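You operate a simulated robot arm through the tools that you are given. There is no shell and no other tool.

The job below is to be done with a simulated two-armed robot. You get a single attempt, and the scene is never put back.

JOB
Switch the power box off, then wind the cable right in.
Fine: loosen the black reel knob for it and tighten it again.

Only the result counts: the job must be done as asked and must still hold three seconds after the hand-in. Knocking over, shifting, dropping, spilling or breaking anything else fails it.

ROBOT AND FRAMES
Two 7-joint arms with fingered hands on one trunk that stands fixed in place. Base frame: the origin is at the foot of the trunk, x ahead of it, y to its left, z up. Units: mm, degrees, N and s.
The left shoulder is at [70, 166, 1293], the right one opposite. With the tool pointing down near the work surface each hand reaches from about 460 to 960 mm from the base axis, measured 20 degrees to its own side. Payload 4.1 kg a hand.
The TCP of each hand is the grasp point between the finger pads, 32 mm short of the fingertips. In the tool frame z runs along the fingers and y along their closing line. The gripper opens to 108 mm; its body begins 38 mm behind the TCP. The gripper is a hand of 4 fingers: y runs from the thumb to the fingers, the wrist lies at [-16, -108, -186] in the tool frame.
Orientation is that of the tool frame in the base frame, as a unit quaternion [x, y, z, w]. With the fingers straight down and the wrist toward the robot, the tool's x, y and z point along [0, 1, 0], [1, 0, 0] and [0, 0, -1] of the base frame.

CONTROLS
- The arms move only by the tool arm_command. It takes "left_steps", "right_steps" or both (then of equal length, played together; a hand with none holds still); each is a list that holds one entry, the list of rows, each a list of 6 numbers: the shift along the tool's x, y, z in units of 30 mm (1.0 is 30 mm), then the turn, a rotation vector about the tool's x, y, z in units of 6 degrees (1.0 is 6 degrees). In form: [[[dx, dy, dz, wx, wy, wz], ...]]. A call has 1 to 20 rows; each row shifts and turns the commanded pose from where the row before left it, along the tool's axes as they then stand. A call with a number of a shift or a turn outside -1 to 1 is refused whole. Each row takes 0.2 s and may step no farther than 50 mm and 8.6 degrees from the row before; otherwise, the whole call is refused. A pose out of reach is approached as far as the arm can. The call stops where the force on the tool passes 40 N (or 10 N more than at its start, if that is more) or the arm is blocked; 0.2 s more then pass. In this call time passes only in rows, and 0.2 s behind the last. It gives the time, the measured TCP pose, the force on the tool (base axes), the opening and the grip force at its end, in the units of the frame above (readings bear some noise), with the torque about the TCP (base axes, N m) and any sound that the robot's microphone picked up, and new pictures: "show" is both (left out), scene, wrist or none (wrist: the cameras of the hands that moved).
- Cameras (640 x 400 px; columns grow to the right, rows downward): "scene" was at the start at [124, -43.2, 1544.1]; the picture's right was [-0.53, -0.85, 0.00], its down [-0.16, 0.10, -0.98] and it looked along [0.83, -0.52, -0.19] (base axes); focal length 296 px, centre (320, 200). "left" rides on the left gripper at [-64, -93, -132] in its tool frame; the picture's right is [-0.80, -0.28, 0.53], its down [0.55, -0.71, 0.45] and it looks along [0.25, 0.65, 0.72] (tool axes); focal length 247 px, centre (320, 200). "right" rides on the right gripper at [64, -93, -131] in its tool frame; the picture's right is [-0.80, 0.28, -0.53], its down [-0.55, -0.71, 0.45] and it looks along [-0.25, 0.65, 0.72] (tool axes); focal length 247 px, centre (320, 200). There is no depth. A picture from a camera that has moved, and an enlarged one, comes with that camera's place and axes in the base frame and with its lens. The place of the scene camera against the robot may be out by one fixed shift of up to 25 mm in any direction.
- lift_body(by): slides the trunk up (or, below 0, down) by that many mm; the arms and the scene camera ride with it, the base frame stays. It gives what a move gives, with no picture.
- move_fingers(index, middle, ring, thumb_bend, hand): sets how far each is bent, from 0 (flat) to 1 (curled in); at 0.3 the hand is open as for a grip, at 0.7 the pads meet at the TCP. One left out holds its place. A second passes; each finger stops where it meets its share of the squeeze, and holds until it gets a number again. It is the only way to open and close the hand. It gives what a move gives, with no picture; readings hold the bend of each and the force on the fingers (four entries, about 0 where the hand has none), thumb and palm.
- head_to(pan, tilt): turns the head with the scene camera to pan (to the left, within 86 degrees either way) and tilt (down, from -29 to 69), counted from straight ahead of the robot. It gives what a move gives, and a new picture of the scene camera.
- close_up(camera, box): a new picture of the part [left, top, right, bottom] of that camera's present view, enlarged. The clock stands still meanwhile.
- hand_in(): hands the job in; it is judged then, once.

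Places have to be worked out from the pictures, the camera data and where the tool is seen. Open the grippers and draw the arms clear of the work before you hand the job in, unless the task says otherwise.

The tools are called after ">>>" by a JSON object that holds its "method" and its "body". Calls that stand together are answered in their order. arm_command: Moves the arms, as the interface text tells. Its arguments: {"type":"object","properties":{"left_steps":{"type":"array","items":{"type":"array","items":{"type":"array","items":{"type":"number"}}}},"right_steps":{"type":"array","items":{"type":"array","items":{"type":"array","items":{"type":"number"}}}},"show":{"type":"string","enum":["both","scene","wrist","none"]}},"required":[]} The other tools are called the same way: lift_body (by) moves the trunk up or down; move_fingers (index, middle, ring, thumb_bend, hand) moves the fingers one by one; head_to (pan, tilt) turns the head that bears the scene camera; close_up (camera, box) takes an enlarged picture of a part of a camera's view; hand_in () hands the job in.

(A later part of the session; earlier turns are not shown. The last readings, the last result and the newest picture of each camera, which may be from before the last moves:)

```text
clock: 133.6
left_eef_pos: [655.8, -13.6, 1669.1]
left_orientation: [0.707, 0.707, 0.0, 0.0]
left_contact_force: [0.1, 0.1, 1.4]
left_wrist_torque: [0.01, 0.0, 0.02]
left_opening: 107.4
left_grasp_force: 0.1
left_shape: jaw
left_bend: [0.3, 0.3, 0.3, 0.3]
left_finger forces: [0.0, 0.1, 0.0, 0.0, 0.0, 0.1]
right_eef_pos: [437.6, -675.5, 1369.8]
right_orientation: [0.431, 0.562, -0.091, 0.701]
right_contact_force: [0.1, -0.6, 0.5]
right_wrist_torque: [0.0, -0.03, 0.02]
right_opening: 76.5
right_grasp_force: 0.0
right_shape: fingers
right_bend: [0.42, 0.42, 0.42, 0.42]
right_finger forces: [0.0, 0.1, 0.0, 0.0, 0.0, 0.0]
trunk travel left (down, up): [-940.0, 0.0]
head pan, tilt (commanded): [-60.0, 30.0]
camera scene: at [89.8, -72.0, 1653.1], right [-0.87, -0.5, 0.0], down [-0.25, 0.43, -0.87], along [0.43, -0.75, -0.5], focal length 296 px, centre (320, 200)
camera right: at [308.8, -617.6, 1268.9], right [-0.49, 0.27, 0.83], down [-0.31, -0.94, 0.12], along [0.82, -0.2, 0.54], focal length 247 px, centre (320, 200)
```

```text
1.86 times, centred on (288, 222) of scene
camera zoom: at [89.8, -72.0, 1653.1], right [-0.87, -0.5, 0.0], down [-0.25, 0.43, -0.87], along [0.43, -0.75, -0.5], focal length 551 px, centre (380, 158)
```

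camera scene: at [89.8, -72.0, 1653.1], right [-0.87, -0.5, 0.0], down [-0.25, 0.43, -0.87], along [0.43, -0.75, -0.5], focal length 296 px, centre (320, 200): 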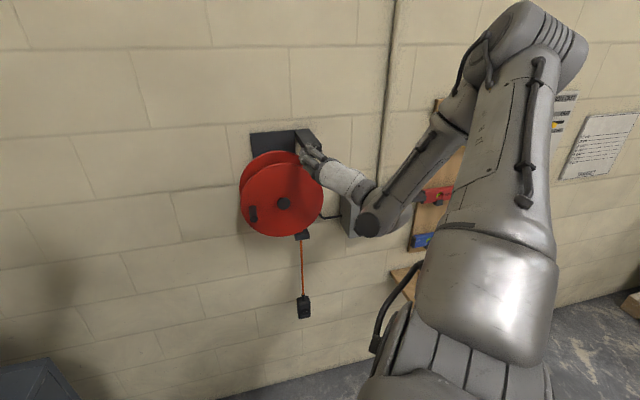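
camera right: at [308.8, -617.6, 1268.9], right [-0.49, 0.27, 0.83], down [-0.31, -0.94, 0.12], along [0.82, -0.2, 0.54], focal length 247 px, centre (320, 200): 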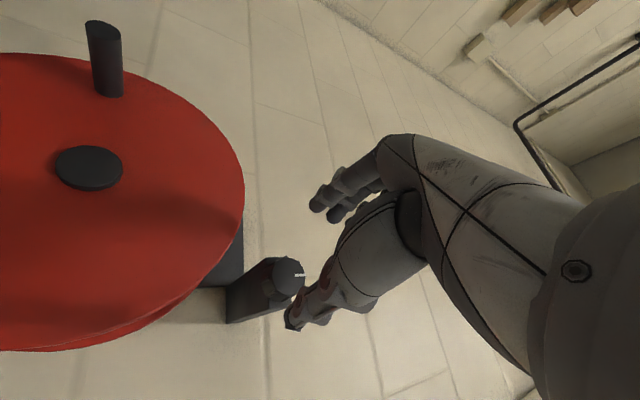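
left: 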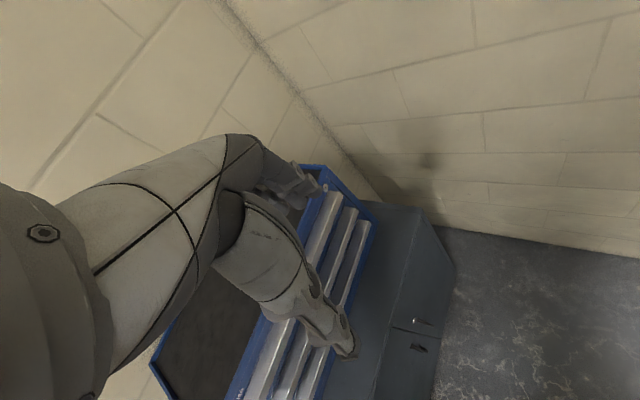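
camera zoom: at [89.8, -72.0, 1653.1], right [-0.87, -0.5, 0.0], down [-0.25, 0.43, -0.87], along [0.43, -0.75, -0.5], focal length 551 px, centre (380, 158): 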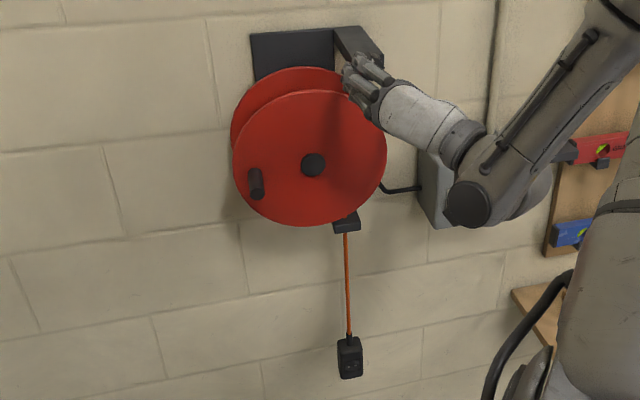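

The knob has reached about 90–95° and the last turn met a firm stop (1.7 N·m), so it is fully loosened. Now the crank: from two hand-camera views I place the hub at a -80, z 1219, d 881 and the peg at a ≈ 12, z ≈ 1216, reaching from d 884 out to about 826 (radius ≈ 92 mm). I'll rotate the hand back upright and back off a bit more.

>>> {"method": "arm_command", "body": {"right_steps": [[[0, 0.038, -0.2, 0, 0, 1], [0, 0.038, -0.2, 0, 0, 1], [0, 0.038, -0.2, 0, 0, 1], [0, 0.038, -0.2, 0, 0, 1], [0, 0.038, 0, 0, 0, 1], [0, 0.038, 0, 0, 0, 1], [0, 0.038, 0, 0, 0, 1], [0, 0.038, 0, 0, 0, 1], [0, 0.038, 0, 0, 0, 1], [0, 0.038, 0, 0, 0, 1]]], "show": "none"}}

>>> {"method": "arm_command", "body": {"right_steps": [[[0.8, -0.7, 0, 0, 0, 0], [0.8, -0.7, 0, 0, 0, 0], [0.8, -0.7, 0, 0, 0, 0], [0.8, -0.7, 0, 0, 0, 0]]]}}

```text
clock: 135.8
left_eef_pos: [655.6, -13.6, 1669.5]
left_orientation: [0.706, 0.708, 0.0, 0.0]
left_contact_force: [-1.0, 0.4, 1.0]
left_wrist_torque: [-0.03, 0.03, -0.01]
left_opening: 107.6
left_grasp_force: 0.2
left_shape: jaw
left_bend: [0.3, 0.3, 0.3, 0.3]
left_finger forces: [0.0, 0.0, 0.1, 0.0, 0.0, 0.1]
right_eef_pos: [423.5, -657.9, 1380.5]
right_orientation: [0.654, 0.27, 0.272, 0.652]
right_contact_force: [-0.3, -0.5, -0.4]
right_wrist_torque: [0.01, 0.01, 0.0]
right_opening: 76.7
right_grasp_force: 0.1
right_shape: fingers
right_bend: [0.42, 0.42, 0.42, 0.42]
right_finger forces: [0.1, 0.0, 0.0, 0.0, 0.0, 0.1]
trunk travel left (down, up): [-940.0, 0.0]
head pan, tilt (commanded): [-60.0, 30.0]
```

```text
clock: 136.8
left_eef_pos: [656.7, -14.8, 1669.0]
left_orientation: [0.707, 0.708, -0.001, -0.001]
left_contact_force: [-0.7, 1.1, -0.6]
left_wrist_torque: [0.01, -0.01, -0.02]
left_opening: 107.6
left_grasp_force: 0.0
left_shape: jaw
left_bend: [0.3, 0.3, 0.3, 0.3]
left_finger forces: [0.1, 0.0, 0.0, 0.0, 0.1, 0.1]
right_eef_pos: [493.7, -587.2, 1295.7]
right_orientation: [0.654, 0.271, 0.272, 0.652]
right_contact_force: [0.7, 0.5, -1.0]
right_wrist_torque: [0.0, 0.01, -0.02]
right_opening: 76.6
right_grasp_force: 0.0
right_shape: fingers
right_bend: [0.42, 0.42, 0.42, 0.42]
right_finger forces: [0.0, 0.0, 0.0, 0.0, 0.0, 0.1]
trunk travel left (down, up): [-940.0, 0.0]
head pan, tilt (commanded): [-60.0, 30.0]
camera scene: at [91.0, -72.9, 1653.1], right [-0.87, -0.5, 0.0], down [-0.25, 0.43, -0.87], along [0.43, -0.75, -0.5], focal length 296 px, centre (320, 200)
camera right: at [445.4, -449.3, 1203.9], right [-0.94, -0.19, 0.28], down [-0.07, -0.7, -0.71], along [0.33, -0.69, 0.65], focal length 247 px, centre (320, 200)
```

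scene: 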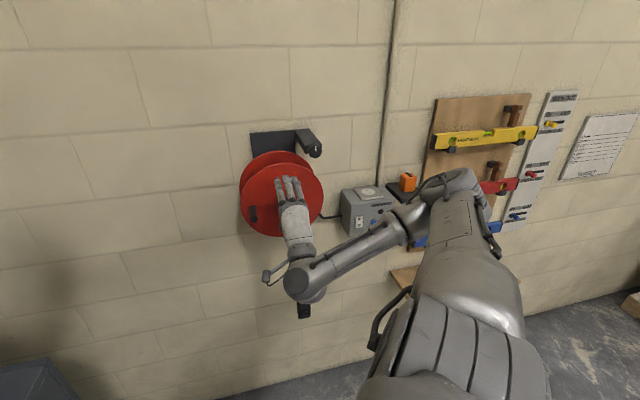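
right: 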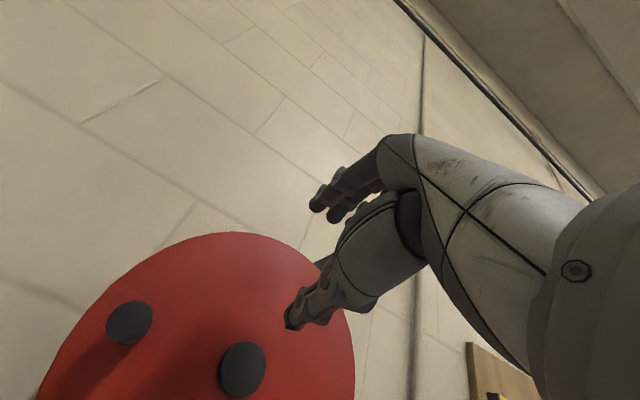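

I can see the peg end and hub well; refined positions are peg a 10, z 1216 (tip at d 821) and hub a -81, z 1219, so the radius is about 91 mm. I'll align the hand with the peg in front of it.

>>> {"method": "arm_command", "body": {"right_steps": [[[0.73, -0.665, 0, 0, 0, 0], [0.73, -0.665, 0, 0, 0, 0], [0.73, -0.665, 0, 0, 0, 0], [0.72, -0.665, 0, 0, 0, 0]]]}}

```text
clock: 137.8
left_eef_pos: [657.7, -14.9, 1669.0]
left_orientation: [0.707, 0.707, -0.001, 0.001]
left_contact_force: [0.4, -0.5, 1.0]
left_wrist_torque: [0.02, -0.02, 0.01]
left_opening: 107.8
left_grasp_force: 0.1
left_shape: jaw
left_bend: [0.3, 0.3, 0.3, 0.3]
left_finger forces: [0.1, 0.1, 0.1, 0.0, 0.0, 0.0]
right_eef_pos: [555.6, -524.2, 1217.8]
right_orientation: [0.654, 0.27, 0.272, 0.653]
right_contact_force: [-0.4, 0.3, -1.0]
right_wrist_torque: [-0.01, 0.02, 0.02]
right_opening: 76.8
right_grasp_force: 0.0
right_shape: fingers
right_bend: [0.42, 0.42, 0.42, 0.42]
right_finger forces: [0.0, 0.1, 0.1, 0.0, 0.1, 0.1]
trunk travel left (down, up): [-940.0, 0.0]
head pan, tilt (commanded): [-60.0, 30.0]
camera scene: at [90.9, -71.9, 1653.1], right [-0.87, -0.5, 0.0], down [-0.25, 0.43, -0.87], along [0.43, -0.75, -0.5], focal length 296 px, centre (320, 200)
camera right: at [506.9, -387.4, 1125.0], right [-0.94, -0.19, 0.28], down [-0.07, -0.7, -0.71], along [0.33, -0.69, 0.65], focal length 247 px, centre (320, 200)
```

scene: 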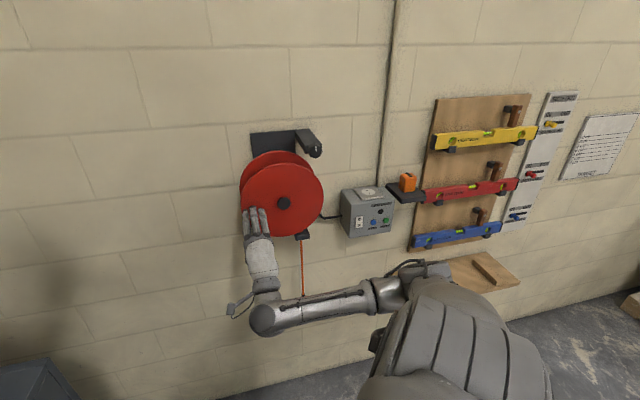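
right: 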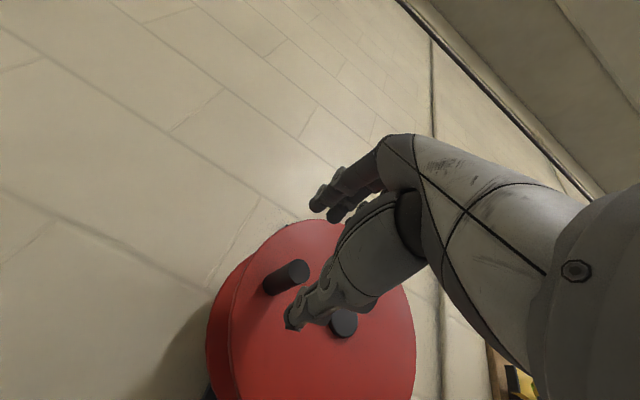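

The peg is lined up between thumb and fingers, about 5 mm off sideways. I'll correct that and advance in steps so the fingers surround the peg.

>>> {"method": "arm_command", "body": {"right_steps": [[[0.15, -0.05, 0.6, 0, 0, 0], [0, 0, 0.7, 0, 0, 0], [0, 0, 0.7, 0, 0, 0], [0, 0, 0.6, 0, 0, 0]]]}}

>>> {"method": "close_up", "body": {"camera": "right", "box": [220, 150, 400, 350]}}

>>> {"method": "close_up", "body": {"camera": "scene", "box": [225, 150, 335, 260]}}

```text
clock: 138.8
left_eef_pos: [656.7, -14.4, 1669.2]
left_orientation: [0.707, 0.707, 0.0, 0.0]
left_contact_force: [-1.1, 0.8, -0.1]
left_wrist_torque: [0.0, 0.02, 0.01]
left_opening: 107.6
left_grasp_force: 0.0
left_shape: jaw
left_bend: [0.3, 0.3, 0.3, 0.3]
left_finger forces: [0.1, 0.0, 0.0, 0.0, 0.0, 0.1]
right_eef_pos: [614.0, -578.0, 1213.9]
right_orientation: [0.654, 0.27, 0.271, 0.652]
right_contact_force: [-1.4, 0.0, 0.9]
right_wrist_torque: [-0.02, -0.01, -0.06]
right_opening: 76.9
right_grasp_force: 0.1
right_shape: fingers
right_bend: [0.42, 0.42, 0.42, 0.42]
right_finger forces: [0.1, 0.0, 0.1, 0.0, 0.0, 0.0]
trunk travel left (down, up): [-940.0, 0.0]
head pan, tilt (commanded): [-60.0, 30.0]
camera scene: at [90.7, -72.7, 1653.0], right [-0.87, -0.5, 0.0], down [-0.25, 0.43, -0.87], along [0.43, -0.75, -0.5], focal length 296 px, centre (320, 200)
camera right: at [565.7, -439.7, 1122.0], right [-0.94, -0.19, 0.28], down [-0.07, -0.7, -0.71], along [0.33, -0.69, 0.65], focal length 247 px, centre (320, 200)
```

scene: 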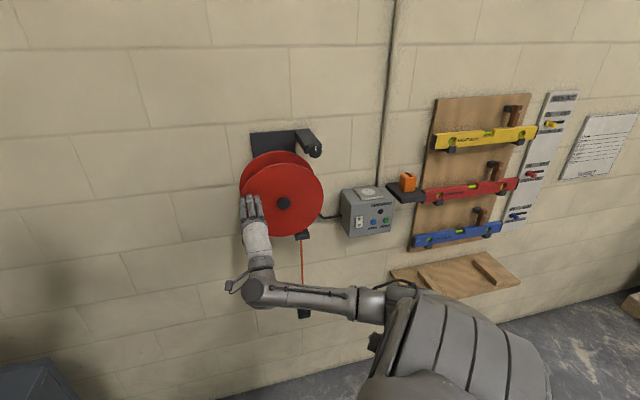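
right: 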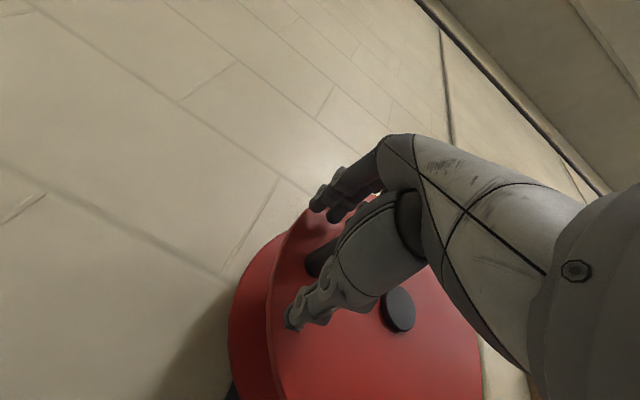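

```text
2.00 times, centred on (310, 250) of right
camera zoom: at [565.7, -439.7, 1122.0], right [-0.94, -0.19, 0.28], down [-0.07, -0.7, -0.71], along [0.33, -0.69, 0.65], focal length 494 px, centre (340, 100)
```

zoom: 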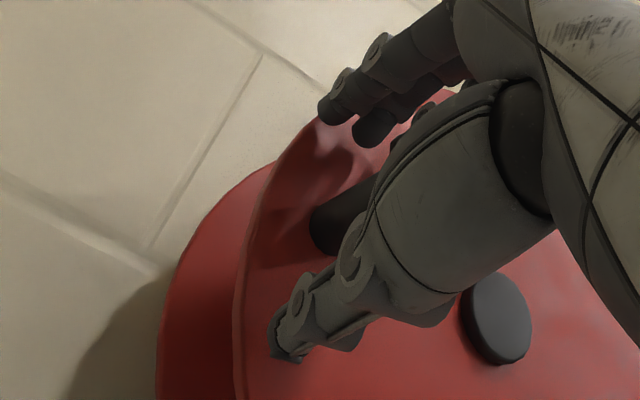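

```text
3.64 times, centred on (280, 205) of scene
camera zoom: at [90.7, -72.7, 1653.0], right [-0.87, -0.5, 0.0], down [-0.25, 0.43, -0.87], along [0.43, -0.75, -0.5], focal length 1077 px, centre (466, 182)
```

zoom: 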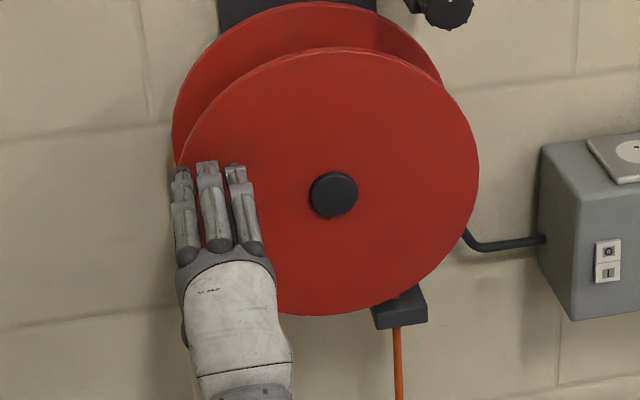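

The hand surrounds the peg without contact. I'll close the digits on it.

>>> {"method": "move_fingers", "body": {"hand": "right", "index": 0.68, "middle": 0.68, "ring": 0.68, "thumb_bend": 0.68}}

>>> {"method": "close_up", "body": {"camera": "right", "box": [220, 150, 400, 350]}}

```text
clock: 139.8
left_eef_pos: [656.1, -13.9, 1669.6]
left_orientation: [0.706, 0.708, 0.0, 0.0]
left_contact_force: [-0.4, -0.2, 0.0]
left_wrist_torque: [0.01, 0.01, 0.02]
left_opening: 107.5
left_grasp_force: 0.0
left_shape: jaw
left_bend: [0.3, 0.3, 0.3, 0.3]
left_finger forces: [0.0, 0.0, 0.0, 0.0, 0.1, 0.0]
right_eef_pos: [613.6, -576.4, 1214.8]
right_orientation: [0.654, 0.27, 0.27, 0.653]
right_contact_force: [0.8, -0.3, 3.4]
right_wrist_torque: [-0.1, -0.04, 0.0]
right_opening: 9.2
right_grasp_force: 2.3
right_shape: fingers
right_bend: [0.68, 0.64, 0.67, 0.67]
right_finger forces: [0.1, 3.7, 0.5, 0.0, 0.5, 0.0]
trunk travel left (down, up): [-940.0, 0.0]
head pan, tilt (commanded): [-60.0, 30.0]
```

```text
2.00 times, centred on (310, 250) of right
camera zoom: at [565.3, -439.0, 1122.8], right [-0.94, -0.19, 0.28], down [-0.07, -0.7, -0.71], along [0.33, -0.69, 0.65], focal length 494 px, centre (340, 100)
```

zoom: 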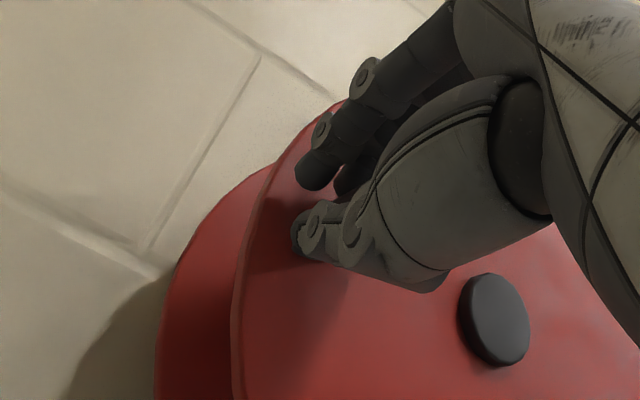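

The peg is held lightly by the middle finger and thumb. I'll squeeze harder so the grip carries the crank.

>>> {"method": "move_fingers", "body": {"hand": "right", "index": 0.85, "middle": 0.85, "ring": 0.85, "thumb_bend": 0.85}}

>>> {"method": "close_up", "body": {"camera": "right", "box": [220, 150, 400, 350]}}

>>> {"method": "close_up", "body": {"camera": "scene", "box": [225, 150, 335, 330]}}

```text
clock: 140.8
left_eef_pos: [655.3, -14.1, 1669.1]
left_orientation: [0.706, 0.708, -0.001, 0.0]
left_contact_force: [0.6, -0.5, 0.5]
left_wrist_torque: [0.02, 0.01, -0.06]
left_opening: 107.6
left_grasp_force: 0.1
left_shape: jaw
left_bend: [0.3, 0.3, 0.3, 0.3]
left_finger forces: [0.0, 0.0, 0.0, 0.0, 0.1, 0.0]
right_eef_pos: [613.2, -576.8, 1213.6]
right_orientation: [0.654, 0.271, 0.272, 0.652]
right_contact_force: [6.6, -2.8, 4.3]
right_wrist_torque: [-0.22, 0.04, 0.18]
right_opening: 0.0
right_grasp_force: 20.8
right_shape: fingers
right_bend: [0.76, 0.65, 0.72, 0.72]
right_finger forces: [0.0, 8.5, 11.6, 0.1, 21.5, 0.0]
trunk travel left (down, up): [-940.0, 0.0]
head pan, tilt (commanded): [-60.0, 30.0]
```

```text
2.00 times, centred on (310, 250) of right
camera zoom: at [566.2, -439.3, 1122.1], right [-0.94, -0.19, 0.28], down [-0.07, -0.7, -0.71], along [0.33, -0.69, 0.65], focal length 494 px, centre (340, 100)
```

zoom: 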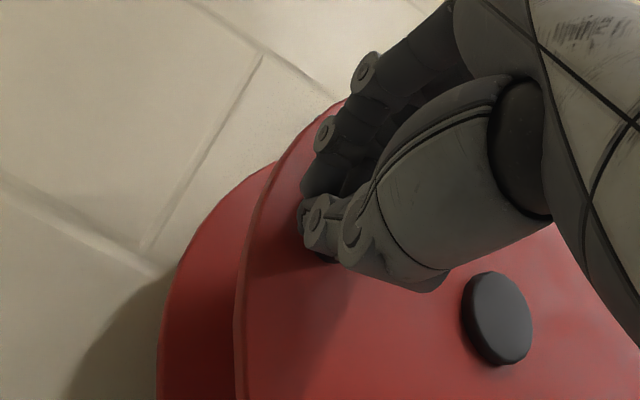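

```text
2.22 times, centred on (280, 240) of scene
camera zoom: at [91.3, -72.6, 1653.0], right [-0.87, -0.5, 0.0], down [-0.25, 0.43, -0.87], along [0.43, -0.75, -0.5], focal length 658 px, centre (409, 111)
```

zoom: 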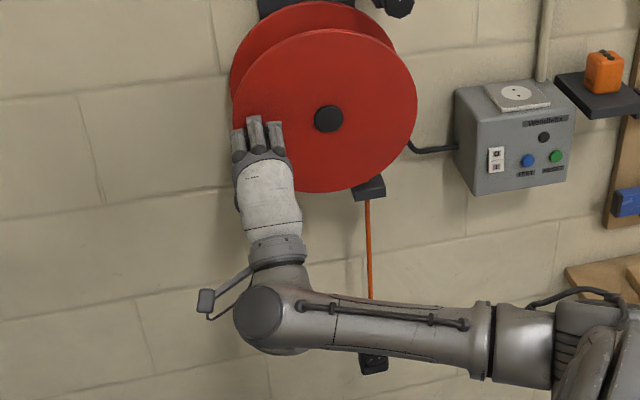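

I have a firm hold of the peg (thumb below, middle and ring above). I'll start cranking counter-clockwise, the direction that raises the cable on the right side of the drum, with a first 30° arc to test.

>>> {"method": "arm_command", "body": {"right_steps": [[[-0.065, -0.527, 0, 0, 0, 0], [-0.155, -0.507, 0, 0, 0, 0], [-0.241, -0.473, 0, 0, 0, 0]]]}}

>>> {"method": "close_up", "body": {"camera": "right", "box": [220, 150, 400, 350]}}

>>> {"method": "close_up", "body": {"camera": "scene", "box": [225, 150, 335, 330]}}

```text
clock: 141.6
left_eef_pos: [654.8, -16.9, 1669.9]
left_orientation: [0.707, 0.707, 0.0, 0.0]
left_contact_force: [0.3, 0.1, 0.8]
left_wrist_torque: [0.02, -0.02, 0.0]
left_opening: 107.7
left_grasp_force: 0.1
left_shape: jaw
left_bend: [0.3, 0.3, 0.3, 0.3]
left_finger forces: [0.1, 0.0, 0.0, 0.0, 0.1, 0.0]
right_eef_pos: [603.0, -588.1, 1170.0]
right_orientation: [0.654, 0.269, 0.271, 0.653]
right_contact_force: [0.4, -7.5, 8.8]
right_wrist_torque: [-0.23, 0.02, 0.01]
right_opening: 0.0
right_grasp_force: 5.9
right_shape: fingers
right_bend: [0.81, 0.72, 0.72, 0.78]
right_finger forces: [0.1, 2.5, 8.8, 0.0, 0.0, 0.0]
trunk travel left (down, up): [-940.0, 0.0]
head pan, tilt (commanded): [-60.0, 30.0]
camera scene: at [88.8, -73.1, 1653.2], right [-0.87, -0.5, 0.0], down [-0.25, 0.43, -0.87], along [0.43, -0.75, -0.5], focal length 296 px, centre (320, 200)
camera right: at [553.9, -450.0, 1078.0], right [-0.94, -0.19, 0.28], down [-0.07, -0.7, -0.71], along [0.33, -0.69, 0.65], focal length 247 px, centre (320, 200)
```

scene: 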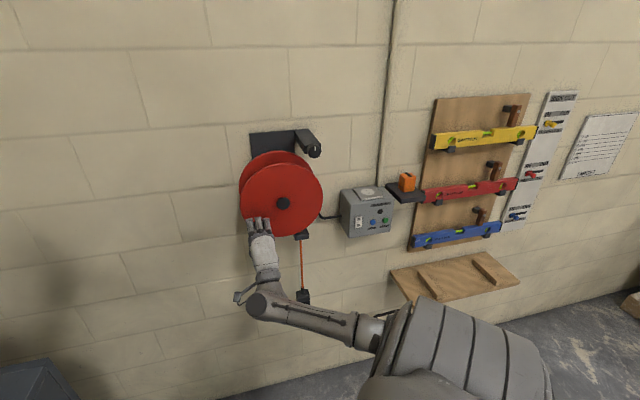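
right: 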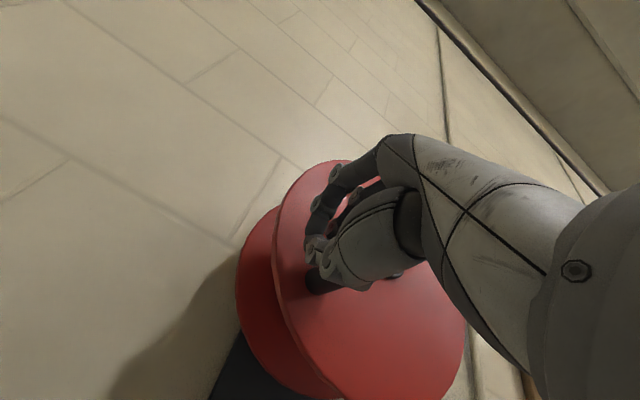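

```text
2.00 times, centred on (310, 250) of right
camera zoom: at [553.9, -450.0, 1078.0], right [-0.94, -0.19, 0.28], down [-0.07, -0.7, -0.71], along [0.33, -0.69, 0.65], focal length 494 px, centre (340, 100)
```

zoom: 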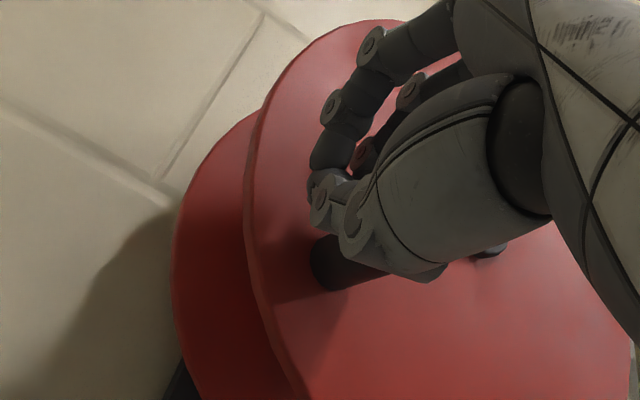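

```text
2.22 times, centred on (280, 240) of scene
camera zoom: at [88.8, -73.1, 1653.2], right [-0.87, -0.5, 0.0], down [-0.25, 0.43, -0.87], along [0.43, -0.75, -0.5], focal length 658 px, centre (409, 111)
```

zoom: 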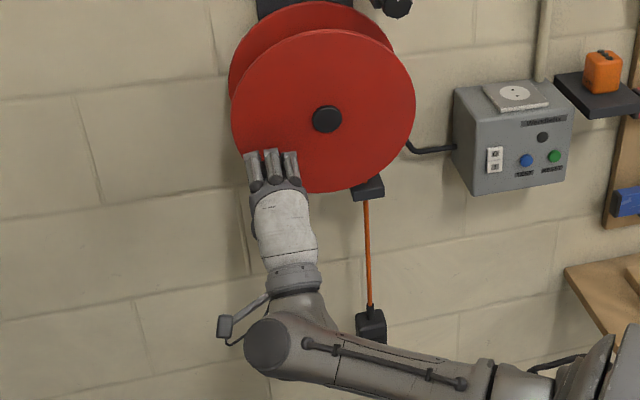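

The reel turns easily: the plug has already risen, but the round peg popped out of my grip and now sits just below the thumb. So gripping isn't needed; I can push the peg around. I'll back straight out to see where the peg is.

>>> {"method": "arm_command", "body": {"right_steps": [[[0, 0, -0.7, 0, 0, 0], [0, 0, -0.8, 0, 0, 0], [0, 0, -0.8, 0, 0, 0]]]}}

>>> {"method": "close_up", "body": {"camera": "scene", "box": [225, 150, 335, 330]}}

```text
clock: 142.4
left_eef_pos: [656.0, -13.4, 1668.5]
left_orientation: [0.706, 0.708, 0.001, 0.0]
left_contact_force: [-0.3, -0.2, 0.4]
left_wrist_torque: [0.01, 0.04, -0.03]
left_opening: 107.6
left_grasp_force: 0.0
left_shape: jaw
left_bend: [0.3, 0.3, 0.3, 0.3]
left_finger forces: [0.0, 0.0, 0.0, 0.0, 0.1, 0.1]
right_eef_pos: [552.5, -539.9, 1168.5]
right_orientation: [0.655, 0.27, 0.272, 0.652]
right_contact_force: [-0.2, 0.0, 0.6]
right_wrist_torque: [-0.01, 0.02, 0.01]
right_opening: 0.1
right_grasp_force: 0.0
right_shape: fingers
right_bend: [0.82, 0.72, 0.74, 0.78]
right_finger forces: [0.0, 0.1, 0.1, 0.0, 0.0, 0.1]
trunk travel left (down, up): [-940.0, 0.0]
head pan, tilt (commanded): [-60.0, 30.0]
camera scene: at [89.9, -72.1, 1653.0], right [-0.87, -0.5, 0.0], down [-0.25, 0.43, -0.87], along [0.43, -0.75, -0.5], focal length 296 px, centre (320, 200)
camera right: at [504.5, -401.4, 1077.4], right [-0.94, -0.19, 0.28], down [-0.07, -0.7, -0.71], along [0.33, -0.69, 0.65], focal length 247 px, centre (320, 200)
```

scene: 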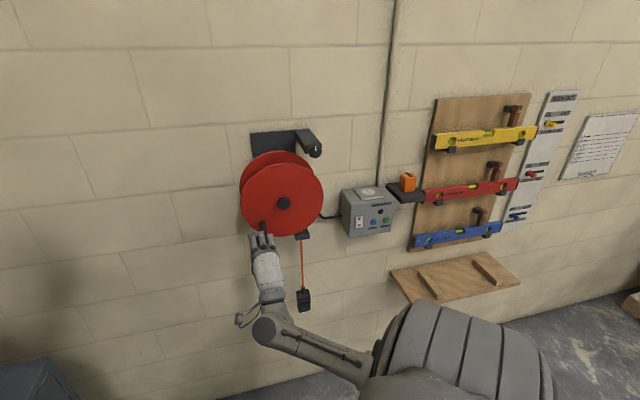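
right: 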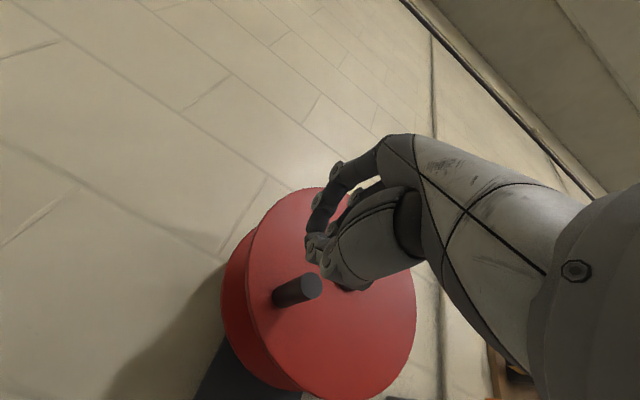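

```text
2.22 times, centred on (280, 240) of scene
camera zoom: at [89.9, -72.1, 1653.0], right [-0.87, -0.5, 0.0], down [-0.25, 0.43, -0.87], along [0.43, -0.75, -0.5], focal length 658 px, centre (409, 111)
```

zoom: 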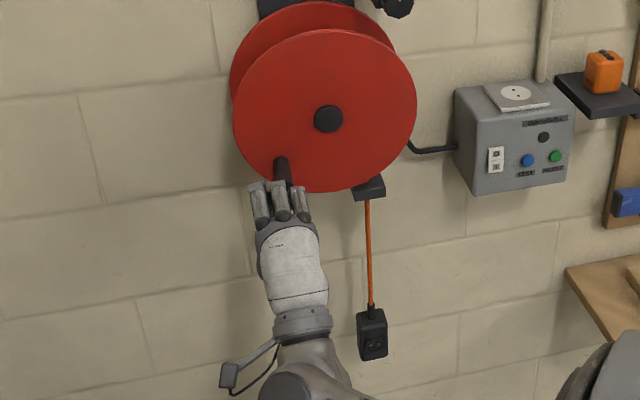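

The peg is now at about 221° (lower left), the plug has risen, and it holds by itself. About 236 mm of cable remains, which is roughly 230° more cranking. I'll use the closed fingertips as a pusher: place them behind the peg (upper left), insert, then sweep around.

>>> {"method": "arm_command", "body": {"right_steps": [[[0.2, 0.8, 0, 0, 0, 0], [0.2, 0.82, 0, 0, 0, 0], [0, 0, 0.8, 0, 0, 0], [0, 0, 0.8, 0, 0, 0], [0, 0, 0.7, 0, 0, 0]]]}}

>>> {"method": "close_up", "body": {"camera": "right", "box": [220, 150, 400, 350]}}

```text
clock: 143.6
left_eef_pos: [656.8, -13.9, 1670.0]
left_orientation: [0.706, 0.708, 0.0, 0.0]
left_contact_force: [-0.7, 0.6, 0.7]
left_wrist_torque: [-0.03, 0.02, 0.01]
left_opening: 107.5
left_grasp_force: 0.0
left_shape: jaw
left_bend: [0.3, 0.3, 0.3, 0.3]
left_finger forces: [0.0, 0.0, 0.0, 0.0, 0.1, 0.0]
right_eef_pos: [612.5, -579.0, 1216.9]
right_orientation: [0.654, 0.271, 0.271, 0.652]
right_contact_force: [0.0, 0.3, 1.0]
right_wrist_torque: [-0.02, -0.02, -0.05]
right_opening: 0.0
right_grasp_force: 0.1
right_shape: fingers
right_bend: [0.82, 0.72, 0.74, 0.79]
right_finger forces: [0.0, 0.0, 0.0, 0.0, 0.1, 0.0]
trunk travel left (down, up): [-940.0, 0.0]
head pan, tilt (commanded): [-60.0, 30.0]
camera scene: at [90.9, -71.8, 1653.0], right [-0.87, -0.5, 0.0], down [-0.25, 0.43, -0.87], along [0.43, -0.75, -0.5], focal length 296 px, centre (320, 200)
camera right: at [563.5, -440.5, 1125.8], right [-0.94, -0.19, 0.28], down [-0.07, -0.7, -0.71], along [0.33, -0.69, 0.65], focal length 247 px, centre (320, 200)
```

scene: 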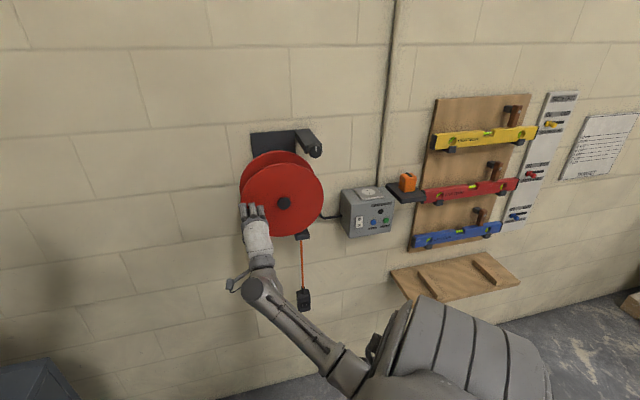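
right: 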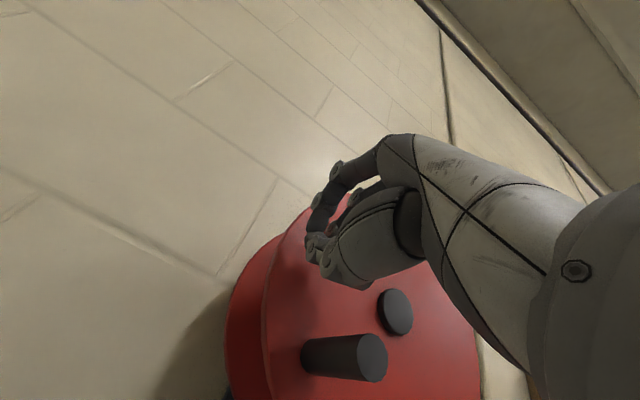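

```text
2.00 times, centred on (310, 250) of right
camera zoom: at [563.5, -440.5, 1125.8], right [-0.94, -0.19, 0.28], down [-0.07, -0.7, -0.71], along [0.33, -0.69, 0.65], focal length 494 px, centre (340, 100)
```

zoom: 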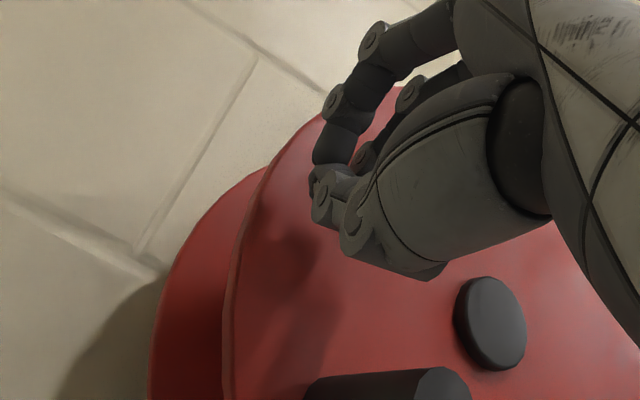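

The pusher is in place behind the peg with no contact. I'll sweep the first 50° along the circle and check that the peg follows.

>>> {"method": "arm_command", "body": {"right_steps": [[[-0.065, -0.527, 0, 0, 0, 0], [-0.155, -0.507, 0, 0, 0, 0], [-0.241, -0.473, 0, 0, 0, 0], [-0.32, -0.423, 0, 0, 0, 0], [-0.388, -0.362, 0, 0, 0, 0]]]}}

>>> {"method": "close_up", "body": {"camera": "scene", "box": [225, 150, 335, 330]}}

```text
clock: 144.8
left_eef_pos: [653.6, -13.2, 1671.1]
left_orientation: [0.707, 0.708, 0.0, 0.002]
left_contact_force: [-1.3, 0.1, 0.1]
left_wrist_torque: [-0.01, 0.0, -0.01]
left_opening: 107.3
left_grasp_force: 0.1
left_shape: jaw
left_bend: [0.3, 0.3, 0.3, 0.3]
left_finger forces: [0.0, 0.1, 0.0, 0.0, 0.0, 0.0]
right_eef_pos: [585.2, -602.9, 1149.8]
right_orientation: [0.653, 0.269, 0.272, 0.653]
right_contact_force: [-1.8, -0.1, 7.8]
right_wrist_torque: [-0.27, 0.09, -0.1]
right_opening: 0.0
right_grasp_force: 4.0
right_shape: fingers
right_bend: [0.82, 0.72, 0.73, 0.79]
right_finger forces: [0.1, 0.0, 7.9, 0.0, 0.0, 0.0]
trunk travel left (down, up): [-940.0, 0.0]
head pan, tilt (commanded): [-60.0, 30.0]
camera scene: at [87.6, -71.2, 1653.3], right [-0.87, -0.5, 0.0], down [-0.25, 0.43, -0.87], along [0.43, -0.75, -0.5], focal length 296 px, centre (320, 200)
camera right: at [536.9, -465.2, 1058.2], right [-0.94, -0.19, 0.28], down [-0.07, -0.7, -0.71], along [0.33, -0.69, 0.65], focal length 247 px, centre (320, 200)
```

scene: 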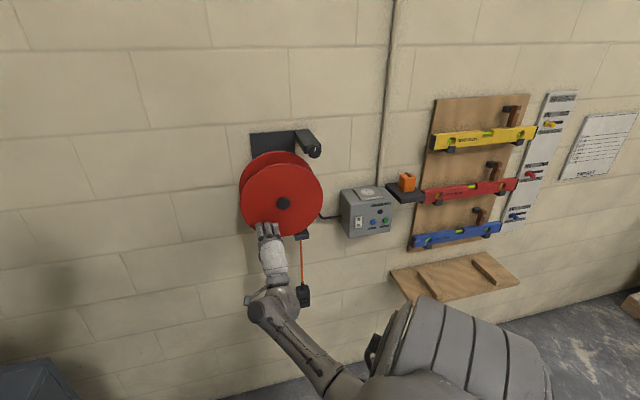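
right: 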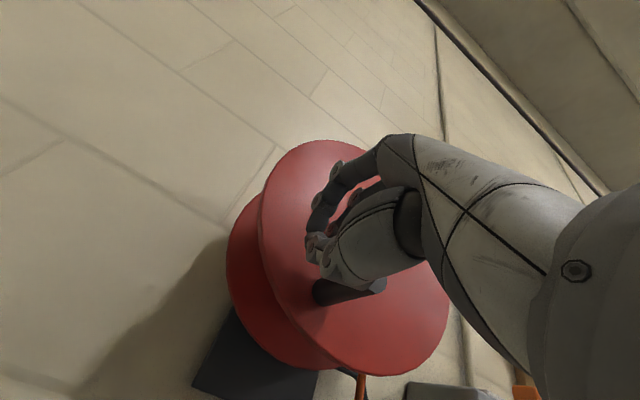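

```text
2.22 times, centred on (280, 240) of scene
camera zoom: at [87.6, -71.2, 1653.3], right [-0.87, -0.5, 0.0], down [-0.25, 0.43, -0.87], along [0.43, -0.75, -0.5], focal length 658 px, centre (409, 111)
```

zoom: 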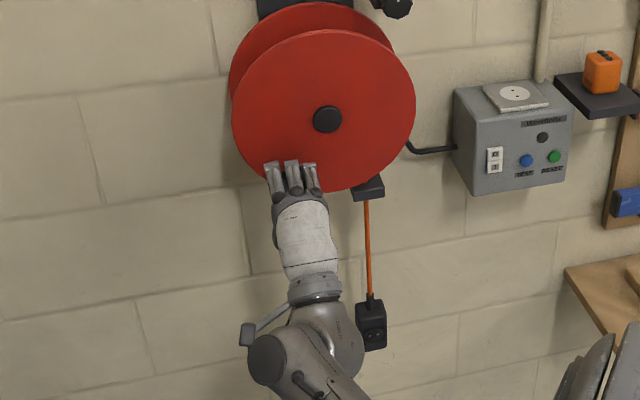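

The peg follows with about 8 N and the plug keeps rising. I'll continue the sweep through the bottom of the circle.

>>> {"method": "arm_command", "body": {"right_steps": [[[-0.445, -0.289, 0, 0, 0, 0], [-0.489, -0.208, 0, 0, 0, 0], [-0.517, -0.119, 0, 0, 0, 0], [-0.53, -0.028, 0, 0, 0, 0]]]}}

>>> {"method": "close_up", "body": {"camera": "scene", "box": [225, 150, 335, 330]}}

```text
clock: 145.8
left_eef_pos: [653.0, -7.8, 1671.3]
left_orientation: [0.706, 0.708, -0.001, 0.003]
left_contact_force: [-0.6, -0.8, -0.2]
left_wrist_torque: [0.04, 0.01, 0.0]
left_opening: 107.7
left_grasp_force: 0.0
left_shape: jaw
left_bend: [0.3, 0.3, 0.3, 0.3]
left_finger forces: [0.0, 0.1, 0.0, 0.1, 0.0, 0.1]
right_eef_pos: [543.9, -640.0, 1132.5]
right_orientation: [0.652, 0.27, 0.272, 0.654]
right_contact_force: [1.0, 11.1, 18.3]
right_wrist_torque: [-0.71, 0.18, -0.03]
right_opening: 0.0
right_grasp_force: 10.0
right_shape: fingers
right_bend: [0.82, 0.72, 0.72, 0.79]
right_finger forces: [0.0, 0.0, 20.0, 0.0, 0.0, 0.0]
trunk travel left (down, up): [-940.0, 0.0]
head pan, tilt (commanded): [-60.0, 30.0]
camera scene: at [87.6, -65.9, 1653.6], right [-0.87, -0.5, 0.0], down [-0.25, 0.43, -0.87], along [0.43, -0.75, -0.5], focal length 296 px, centre (320, 200)
camera right: at [495.3, -502.7, 1040.0], right [-0.94, -0.19, 0.28], down [-0.07, -0.71, -0.7], along [0.33, -0.68, 0.65], focal length 247 px, centre (320, 200)
```

scene: 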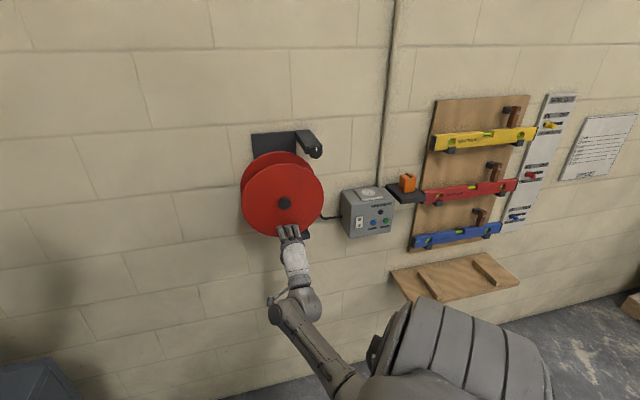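
right: 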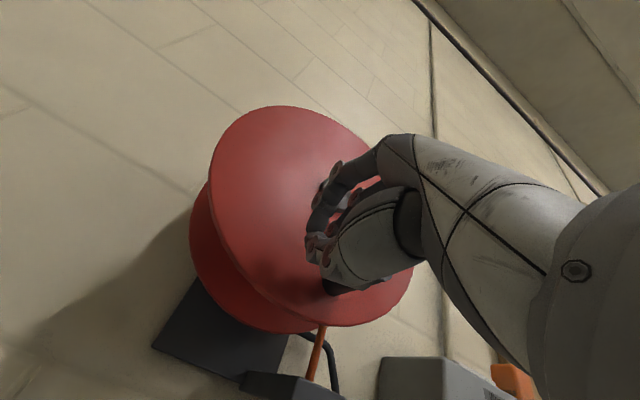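

```text
2.22 times, centred on (280, 240) of scene
camera zoom: at [87.6, -65.9, 1653.6], right [-0.87, -0.5, 0.0], down [-0.25, 0.43, -0.87], along [0.43, -0.75, -0.5], focal length 658 px, centre (409, 111)
```

zoom: 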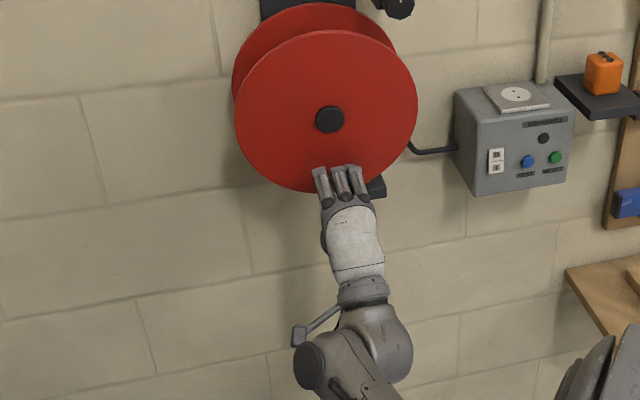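

The push is now mostly downward because the ring finger rides on top of the peg at the bottom of the circle. I'll shift the pusher slightly outward (lower) and continue to the right and up.

>>> {"method": "arm_command", "body": {"right_steps": [[[-0.37, -0.28, 0, 0, 0, 0], [-0.4, 0.0, 0, 0, 0, 0], [-0.54, 0.17, 0, 0, 0, 0], [-0.5, 0.26, 0, 0, 0, 0]]]}}

>>> {"method": "close_up", "body": {"camera": "scene", "box": [225, 150, 335, 330]}}

```text
clock: 146.6
left_eef_pos: [652.5, -5.0, 1670.6]
left_orientation: [0.707, 0.708, -0.001, 0.003]
left_contact_force: [0.6, -1.2, -0.7]
left_wrist_torque: [-0.03, 0.02, 0.02]
left_opening: 107.6
left_grasp_force: 0.1
left_shape: jaw
left_bend: [0.3, 0.3, 0.3, 0.3]
left_finger forces: [0.0, 0.1, 0.0, 0.0, 0.0, 0.0]
right_eef_pos: [522.6, -660.5, 1134.2]
right_orientation: [0.646, 0.27, 0.275, 0.659]
right_contact_force: [1.5, 27.2, 26.0]
right_wrist_torque: [-1.41, 0.17, -0.08]
right_opening: 0.0
right_grasp_force: 16.0
right_shape: fingers
right_bend: [0.82, 0.72, 0.57, 0.79]
right_finger forces: [0.0, 0.0, 31.3, 0.0, 0.0, 0.0]
trunk travel left (down, up): [-940.0, 0.0]
head pan, tilt (commanded): [-60.0, 30.0]
stopped in row 3 (right hand): the force on the tool passed its limit at 41 N (the readings are from after the stop); the commanded pose is now the measured one
camera scene: at [87.8, -63.6, 1653.6], right [-0.87, -0.5, 0.0], down [-0.25, 0.43, -0.87], along [0.43, -0.75, -0.5], focal length 296 px, centre (320, 200)
camera right: at [474.7, -524.6, 1039.8], right [-0.94, -0.19, 0.27], down [-0.06, -0.72, -0.7], along [0.33, -0.67, 0.66], focal length 247 px, centre (320, 200)
```

scene: 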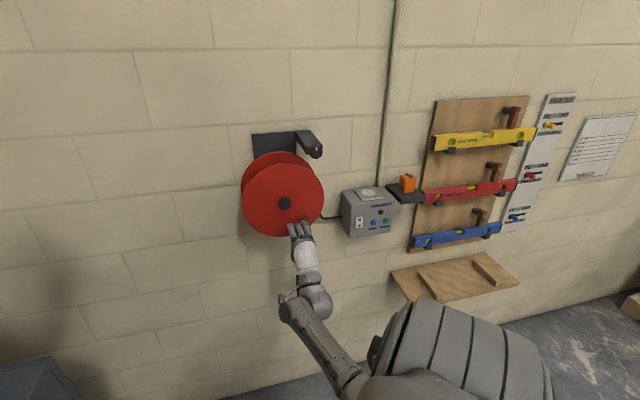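
right: 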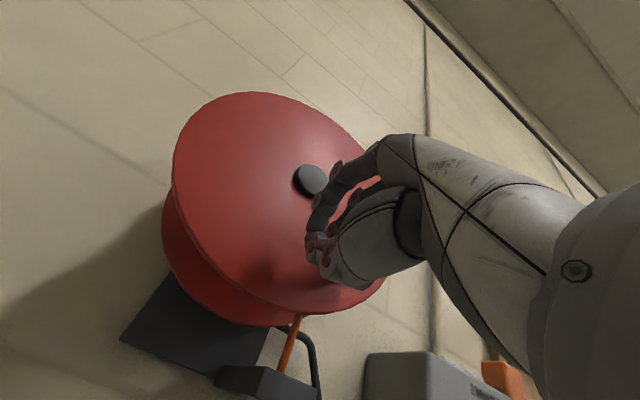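

```text
2.22 times, centred on (280, 240) of scene
camera zoom: at [87.8, -63.6, 1653.6], right [-0.87, -0.5, 0.0], down [-0.25, 0.43, -0.87], along [0.43, -0.75, -0.5], focal length 658 px, centre (409, 111)
```

zoom: 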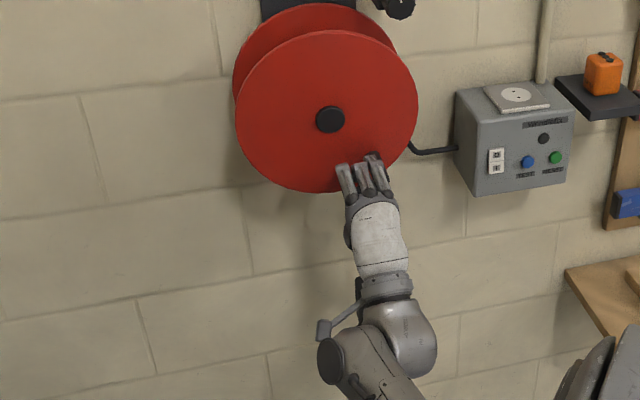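

The pusher ended up above the peg, so it only presses it outward (41 N stop). A better way is to hold the peg between thumb and fingers and rotate the whole hand rigidly about the hub. I'll relieve the pressure and back out to see the peg.

>>> {"method": "arm_command", "body": {"right_steps": [[[0.3, 0.3, 0, 0, 0, 0], [0.3, 0.3, -0.3, 0, 0, 0], [0, 0, -0.8, 0, 0, 0], [0, 0, -0.8, 0, 0, 0], [0, 0, -0.8, 0, 0, 0]]]}}

>>> {"method": "close_up", "body": {"camera": "scene", "box": [225, 150, 335, 330]}}

```text
clock: 147.8
left_eef_pos: [656.0, -14.5, 1669.3]
left_orientation: [0.707, 0.707, -0.001, 0.0]
left_contact_force: [1.3, 0.2, 0.1]
left_wrist_torque: [0.03, 0.02, 0.01]
left_opening: 107.4
left_grasp_force: 0.1
left_shape: jaw
left_bend: [0.3, 0.3, 0.3, 0.3]
left_finger forces: [0.1, 0.0, 0.1, 0.0, 0.0, 0.0]
right_eef_pos: [477.6, -598.7, 1143.7]
right_orientation: [0.652, 0.271, 0.273, 0.653]
right_contact_force: [0.5, 0.7, -0.9]
right_wrist_torque: [0.01, -0.03, -0.02]
right_opening: 0.0
right_grasp_force: 0.0
right_shape: fingers
right_bend: [0.82, 0.72, 0.74, 0.79]
right_finger forces: [0.1, 0.0, 0.0, 0.0, 0.1, 0.0]
trunk travel left (down, up): [-940.0, 0.0]
head pan, tilt (commanded): [-60.0, 30.0]
camera scene: at [91.0, -72.1, 1653.0], right [-0.87, -0.5, 0.0], down [-0.25, 0.43, -0.87], along [0.43, -0.75, -0.5], focal length 296 px, centre (320, 200)
camera right: at [428.7, -461.1, 1051.8], right [-0.94, -0.19, 0.28], down [-0.07, -0.7, -0.71], along [0.33, -0.68, 0.65], focal length 247 px, centre (320, 200)
```

scene: 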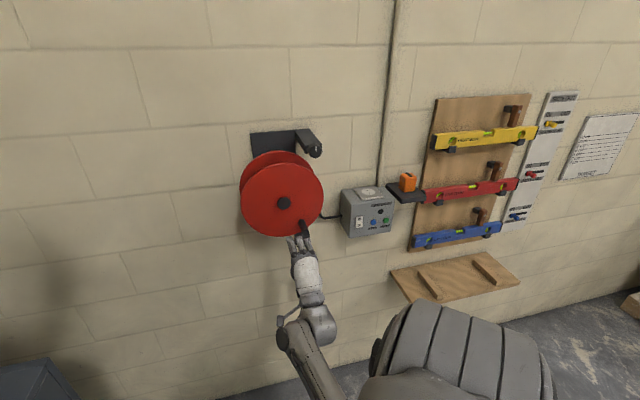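
right: 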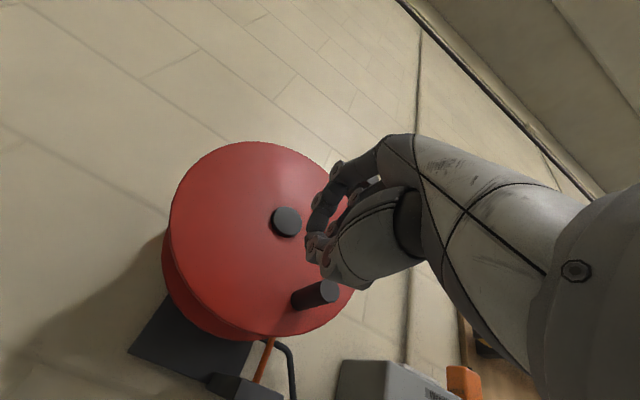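

```text
2.22 times, centred on (280, 240) of scene
camera zoom: at [91.0, -72.1, 1653.0], right [-0.87, -0.5, 0.0], down [-0.25, 0.43, -0.87], along [0.43, -0.75, -0.5], focal length 658 px, centre (409, 111)
```

zoom: 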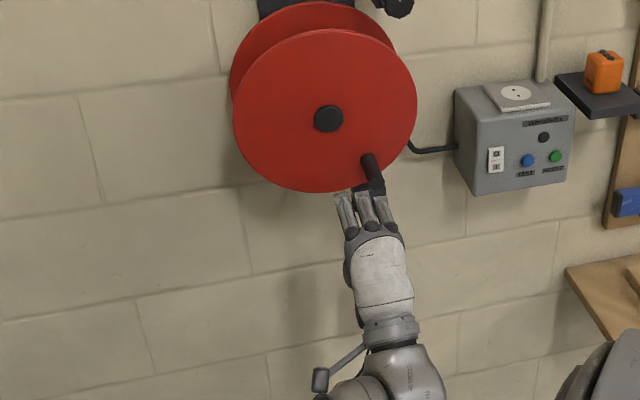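

The peg is at about 302° now. I'll hold it in bites with the thumb behind it and turn the hand rigidly about the hub. First I open the hand, roll it +30° and line up with the peg at a safe distance.

>>> {"method": "move_fingers", "body": {"hand": "right", "index": 0.42, "middle": 0.42, "ring": 0.42, "thumb_bend": 0.42}}

>>> {"method": "arm_command", "body": {"right_steps": [[[-0.25, 0, 0, 0, 0, 1], [-0.25, 0, 0, 0, 0, 1], [-0.25, 0.05, 0, 0, 0, 1], [-0.25, 0.1, 0, 0, 0, 1], [-0.2, 0.15, 0, 0, 0, 1]]]}}

```text
clock: 148.8
left_eef_pos: [656.1, -14.9, 1669.5]
left_orientation: [0.706, 0.708, 0.0, 0.0]
left_contact_force: [0.8, 0.1, -1.4]
left_wrist_torque: [0.02, 0.02, 0.01]
left_opening: 107.9
left_grasp_force: 0.1
left_shape: jaw
left_bend: [0.3, 0.3, 0.3, 0.3]
left_finger forces: [0.0, 0.0, 0.1, 0.0, 0.0, 0.0]
right_eef_pos: [476.9, -598.4, 1143.8]
right_orientation: [0.652, 0.271, 0.273, 0.653]
right_contact_force: [0.4, -0.5, -0.9]
right_wrist_torque: [0.0, 0.0, 0.0]
right_opening: 76.6
right_grasp_force: 0.1
right_shape: fingers
right_bend: [0.42, 0.42, 0.42, 0.42]
right_finger forces: [0.0, 0.1, 0.0, 0.0, 0.0, 0.0]
trunk travel left (down, up): [-940.0, 0.0]
head pan, tilt (commanded): [-60.0, 30.0]
```

```text
clock: 150.0
left_eef_pos: [655.9, -14.2, 1668.7]
left_orientation: [0.706, 0.708, 0.0, 0.0]
left_contact_force: [-1.0, 0.0, 0.1]
left_wrist_torque: [0.01, 0.02, -0.02]
left_opening: 107.6
left_grasp_force: 0.0
left_shape: jaw
left_bend: [0.3, 0.3, 0.3, 0.3]
left_finger forces: [0.0, 0.0, 0.0, 0.0, 0.0, 0.0]
right_eef_pos: [451.5, -625.1, 1146.3]
right_orientation: [0.7, 0.091, 0.432, 0.56]
right_contact_force: [-0.1, -0.1, -0.5]
right_wrist_torque: [0.01, -0.02, 0.01]
right_opening: 76.5
right_grasp_force: 0.1
right_shape: fingers
right_bend: [0.42, 0.42, 0.42, 0.42]
right_finger forces: [0.0, 0.0, 0.1, 0.0, 0.1, 0.0]
trunk travel left (down, up): [-940.0, 0.0]
head pan, tilt (commanded): [-60.0, 30.0]
camera scene: at [90.7, -71.9, 1653.0], right [-0.87, -0.5, 0.0], down [-0.25, 0.43, -0.87], along [0.43, -0.75, -0.5], focal length 296 px, centre (320, 200)
camera right: at [429.0, -460.6, 1097.4], right [-0.96, -0.21, -0.16], down [0.23, -0.4, -0.89], along [0.13, -0.89, 0.44], focal length 247 px, centre (320, 200)
```

scene: 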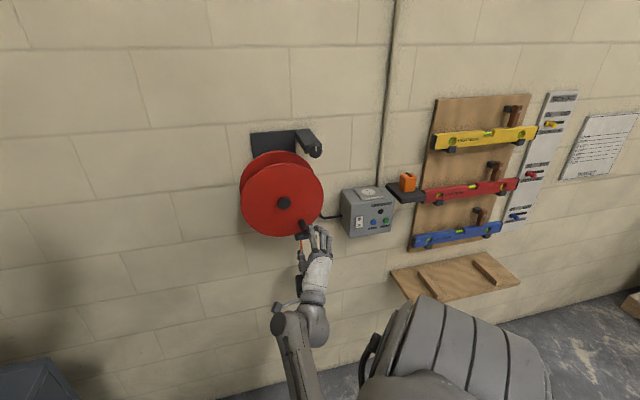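
right: 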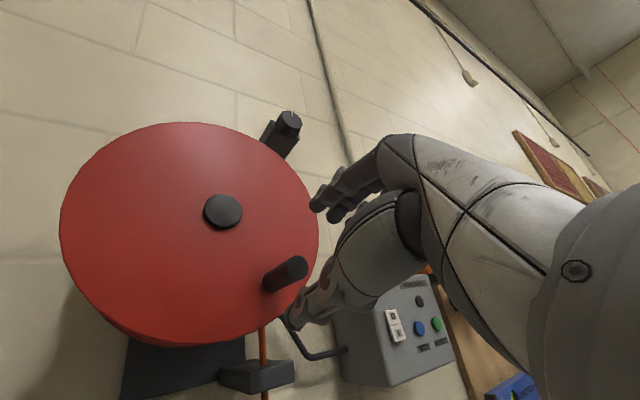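

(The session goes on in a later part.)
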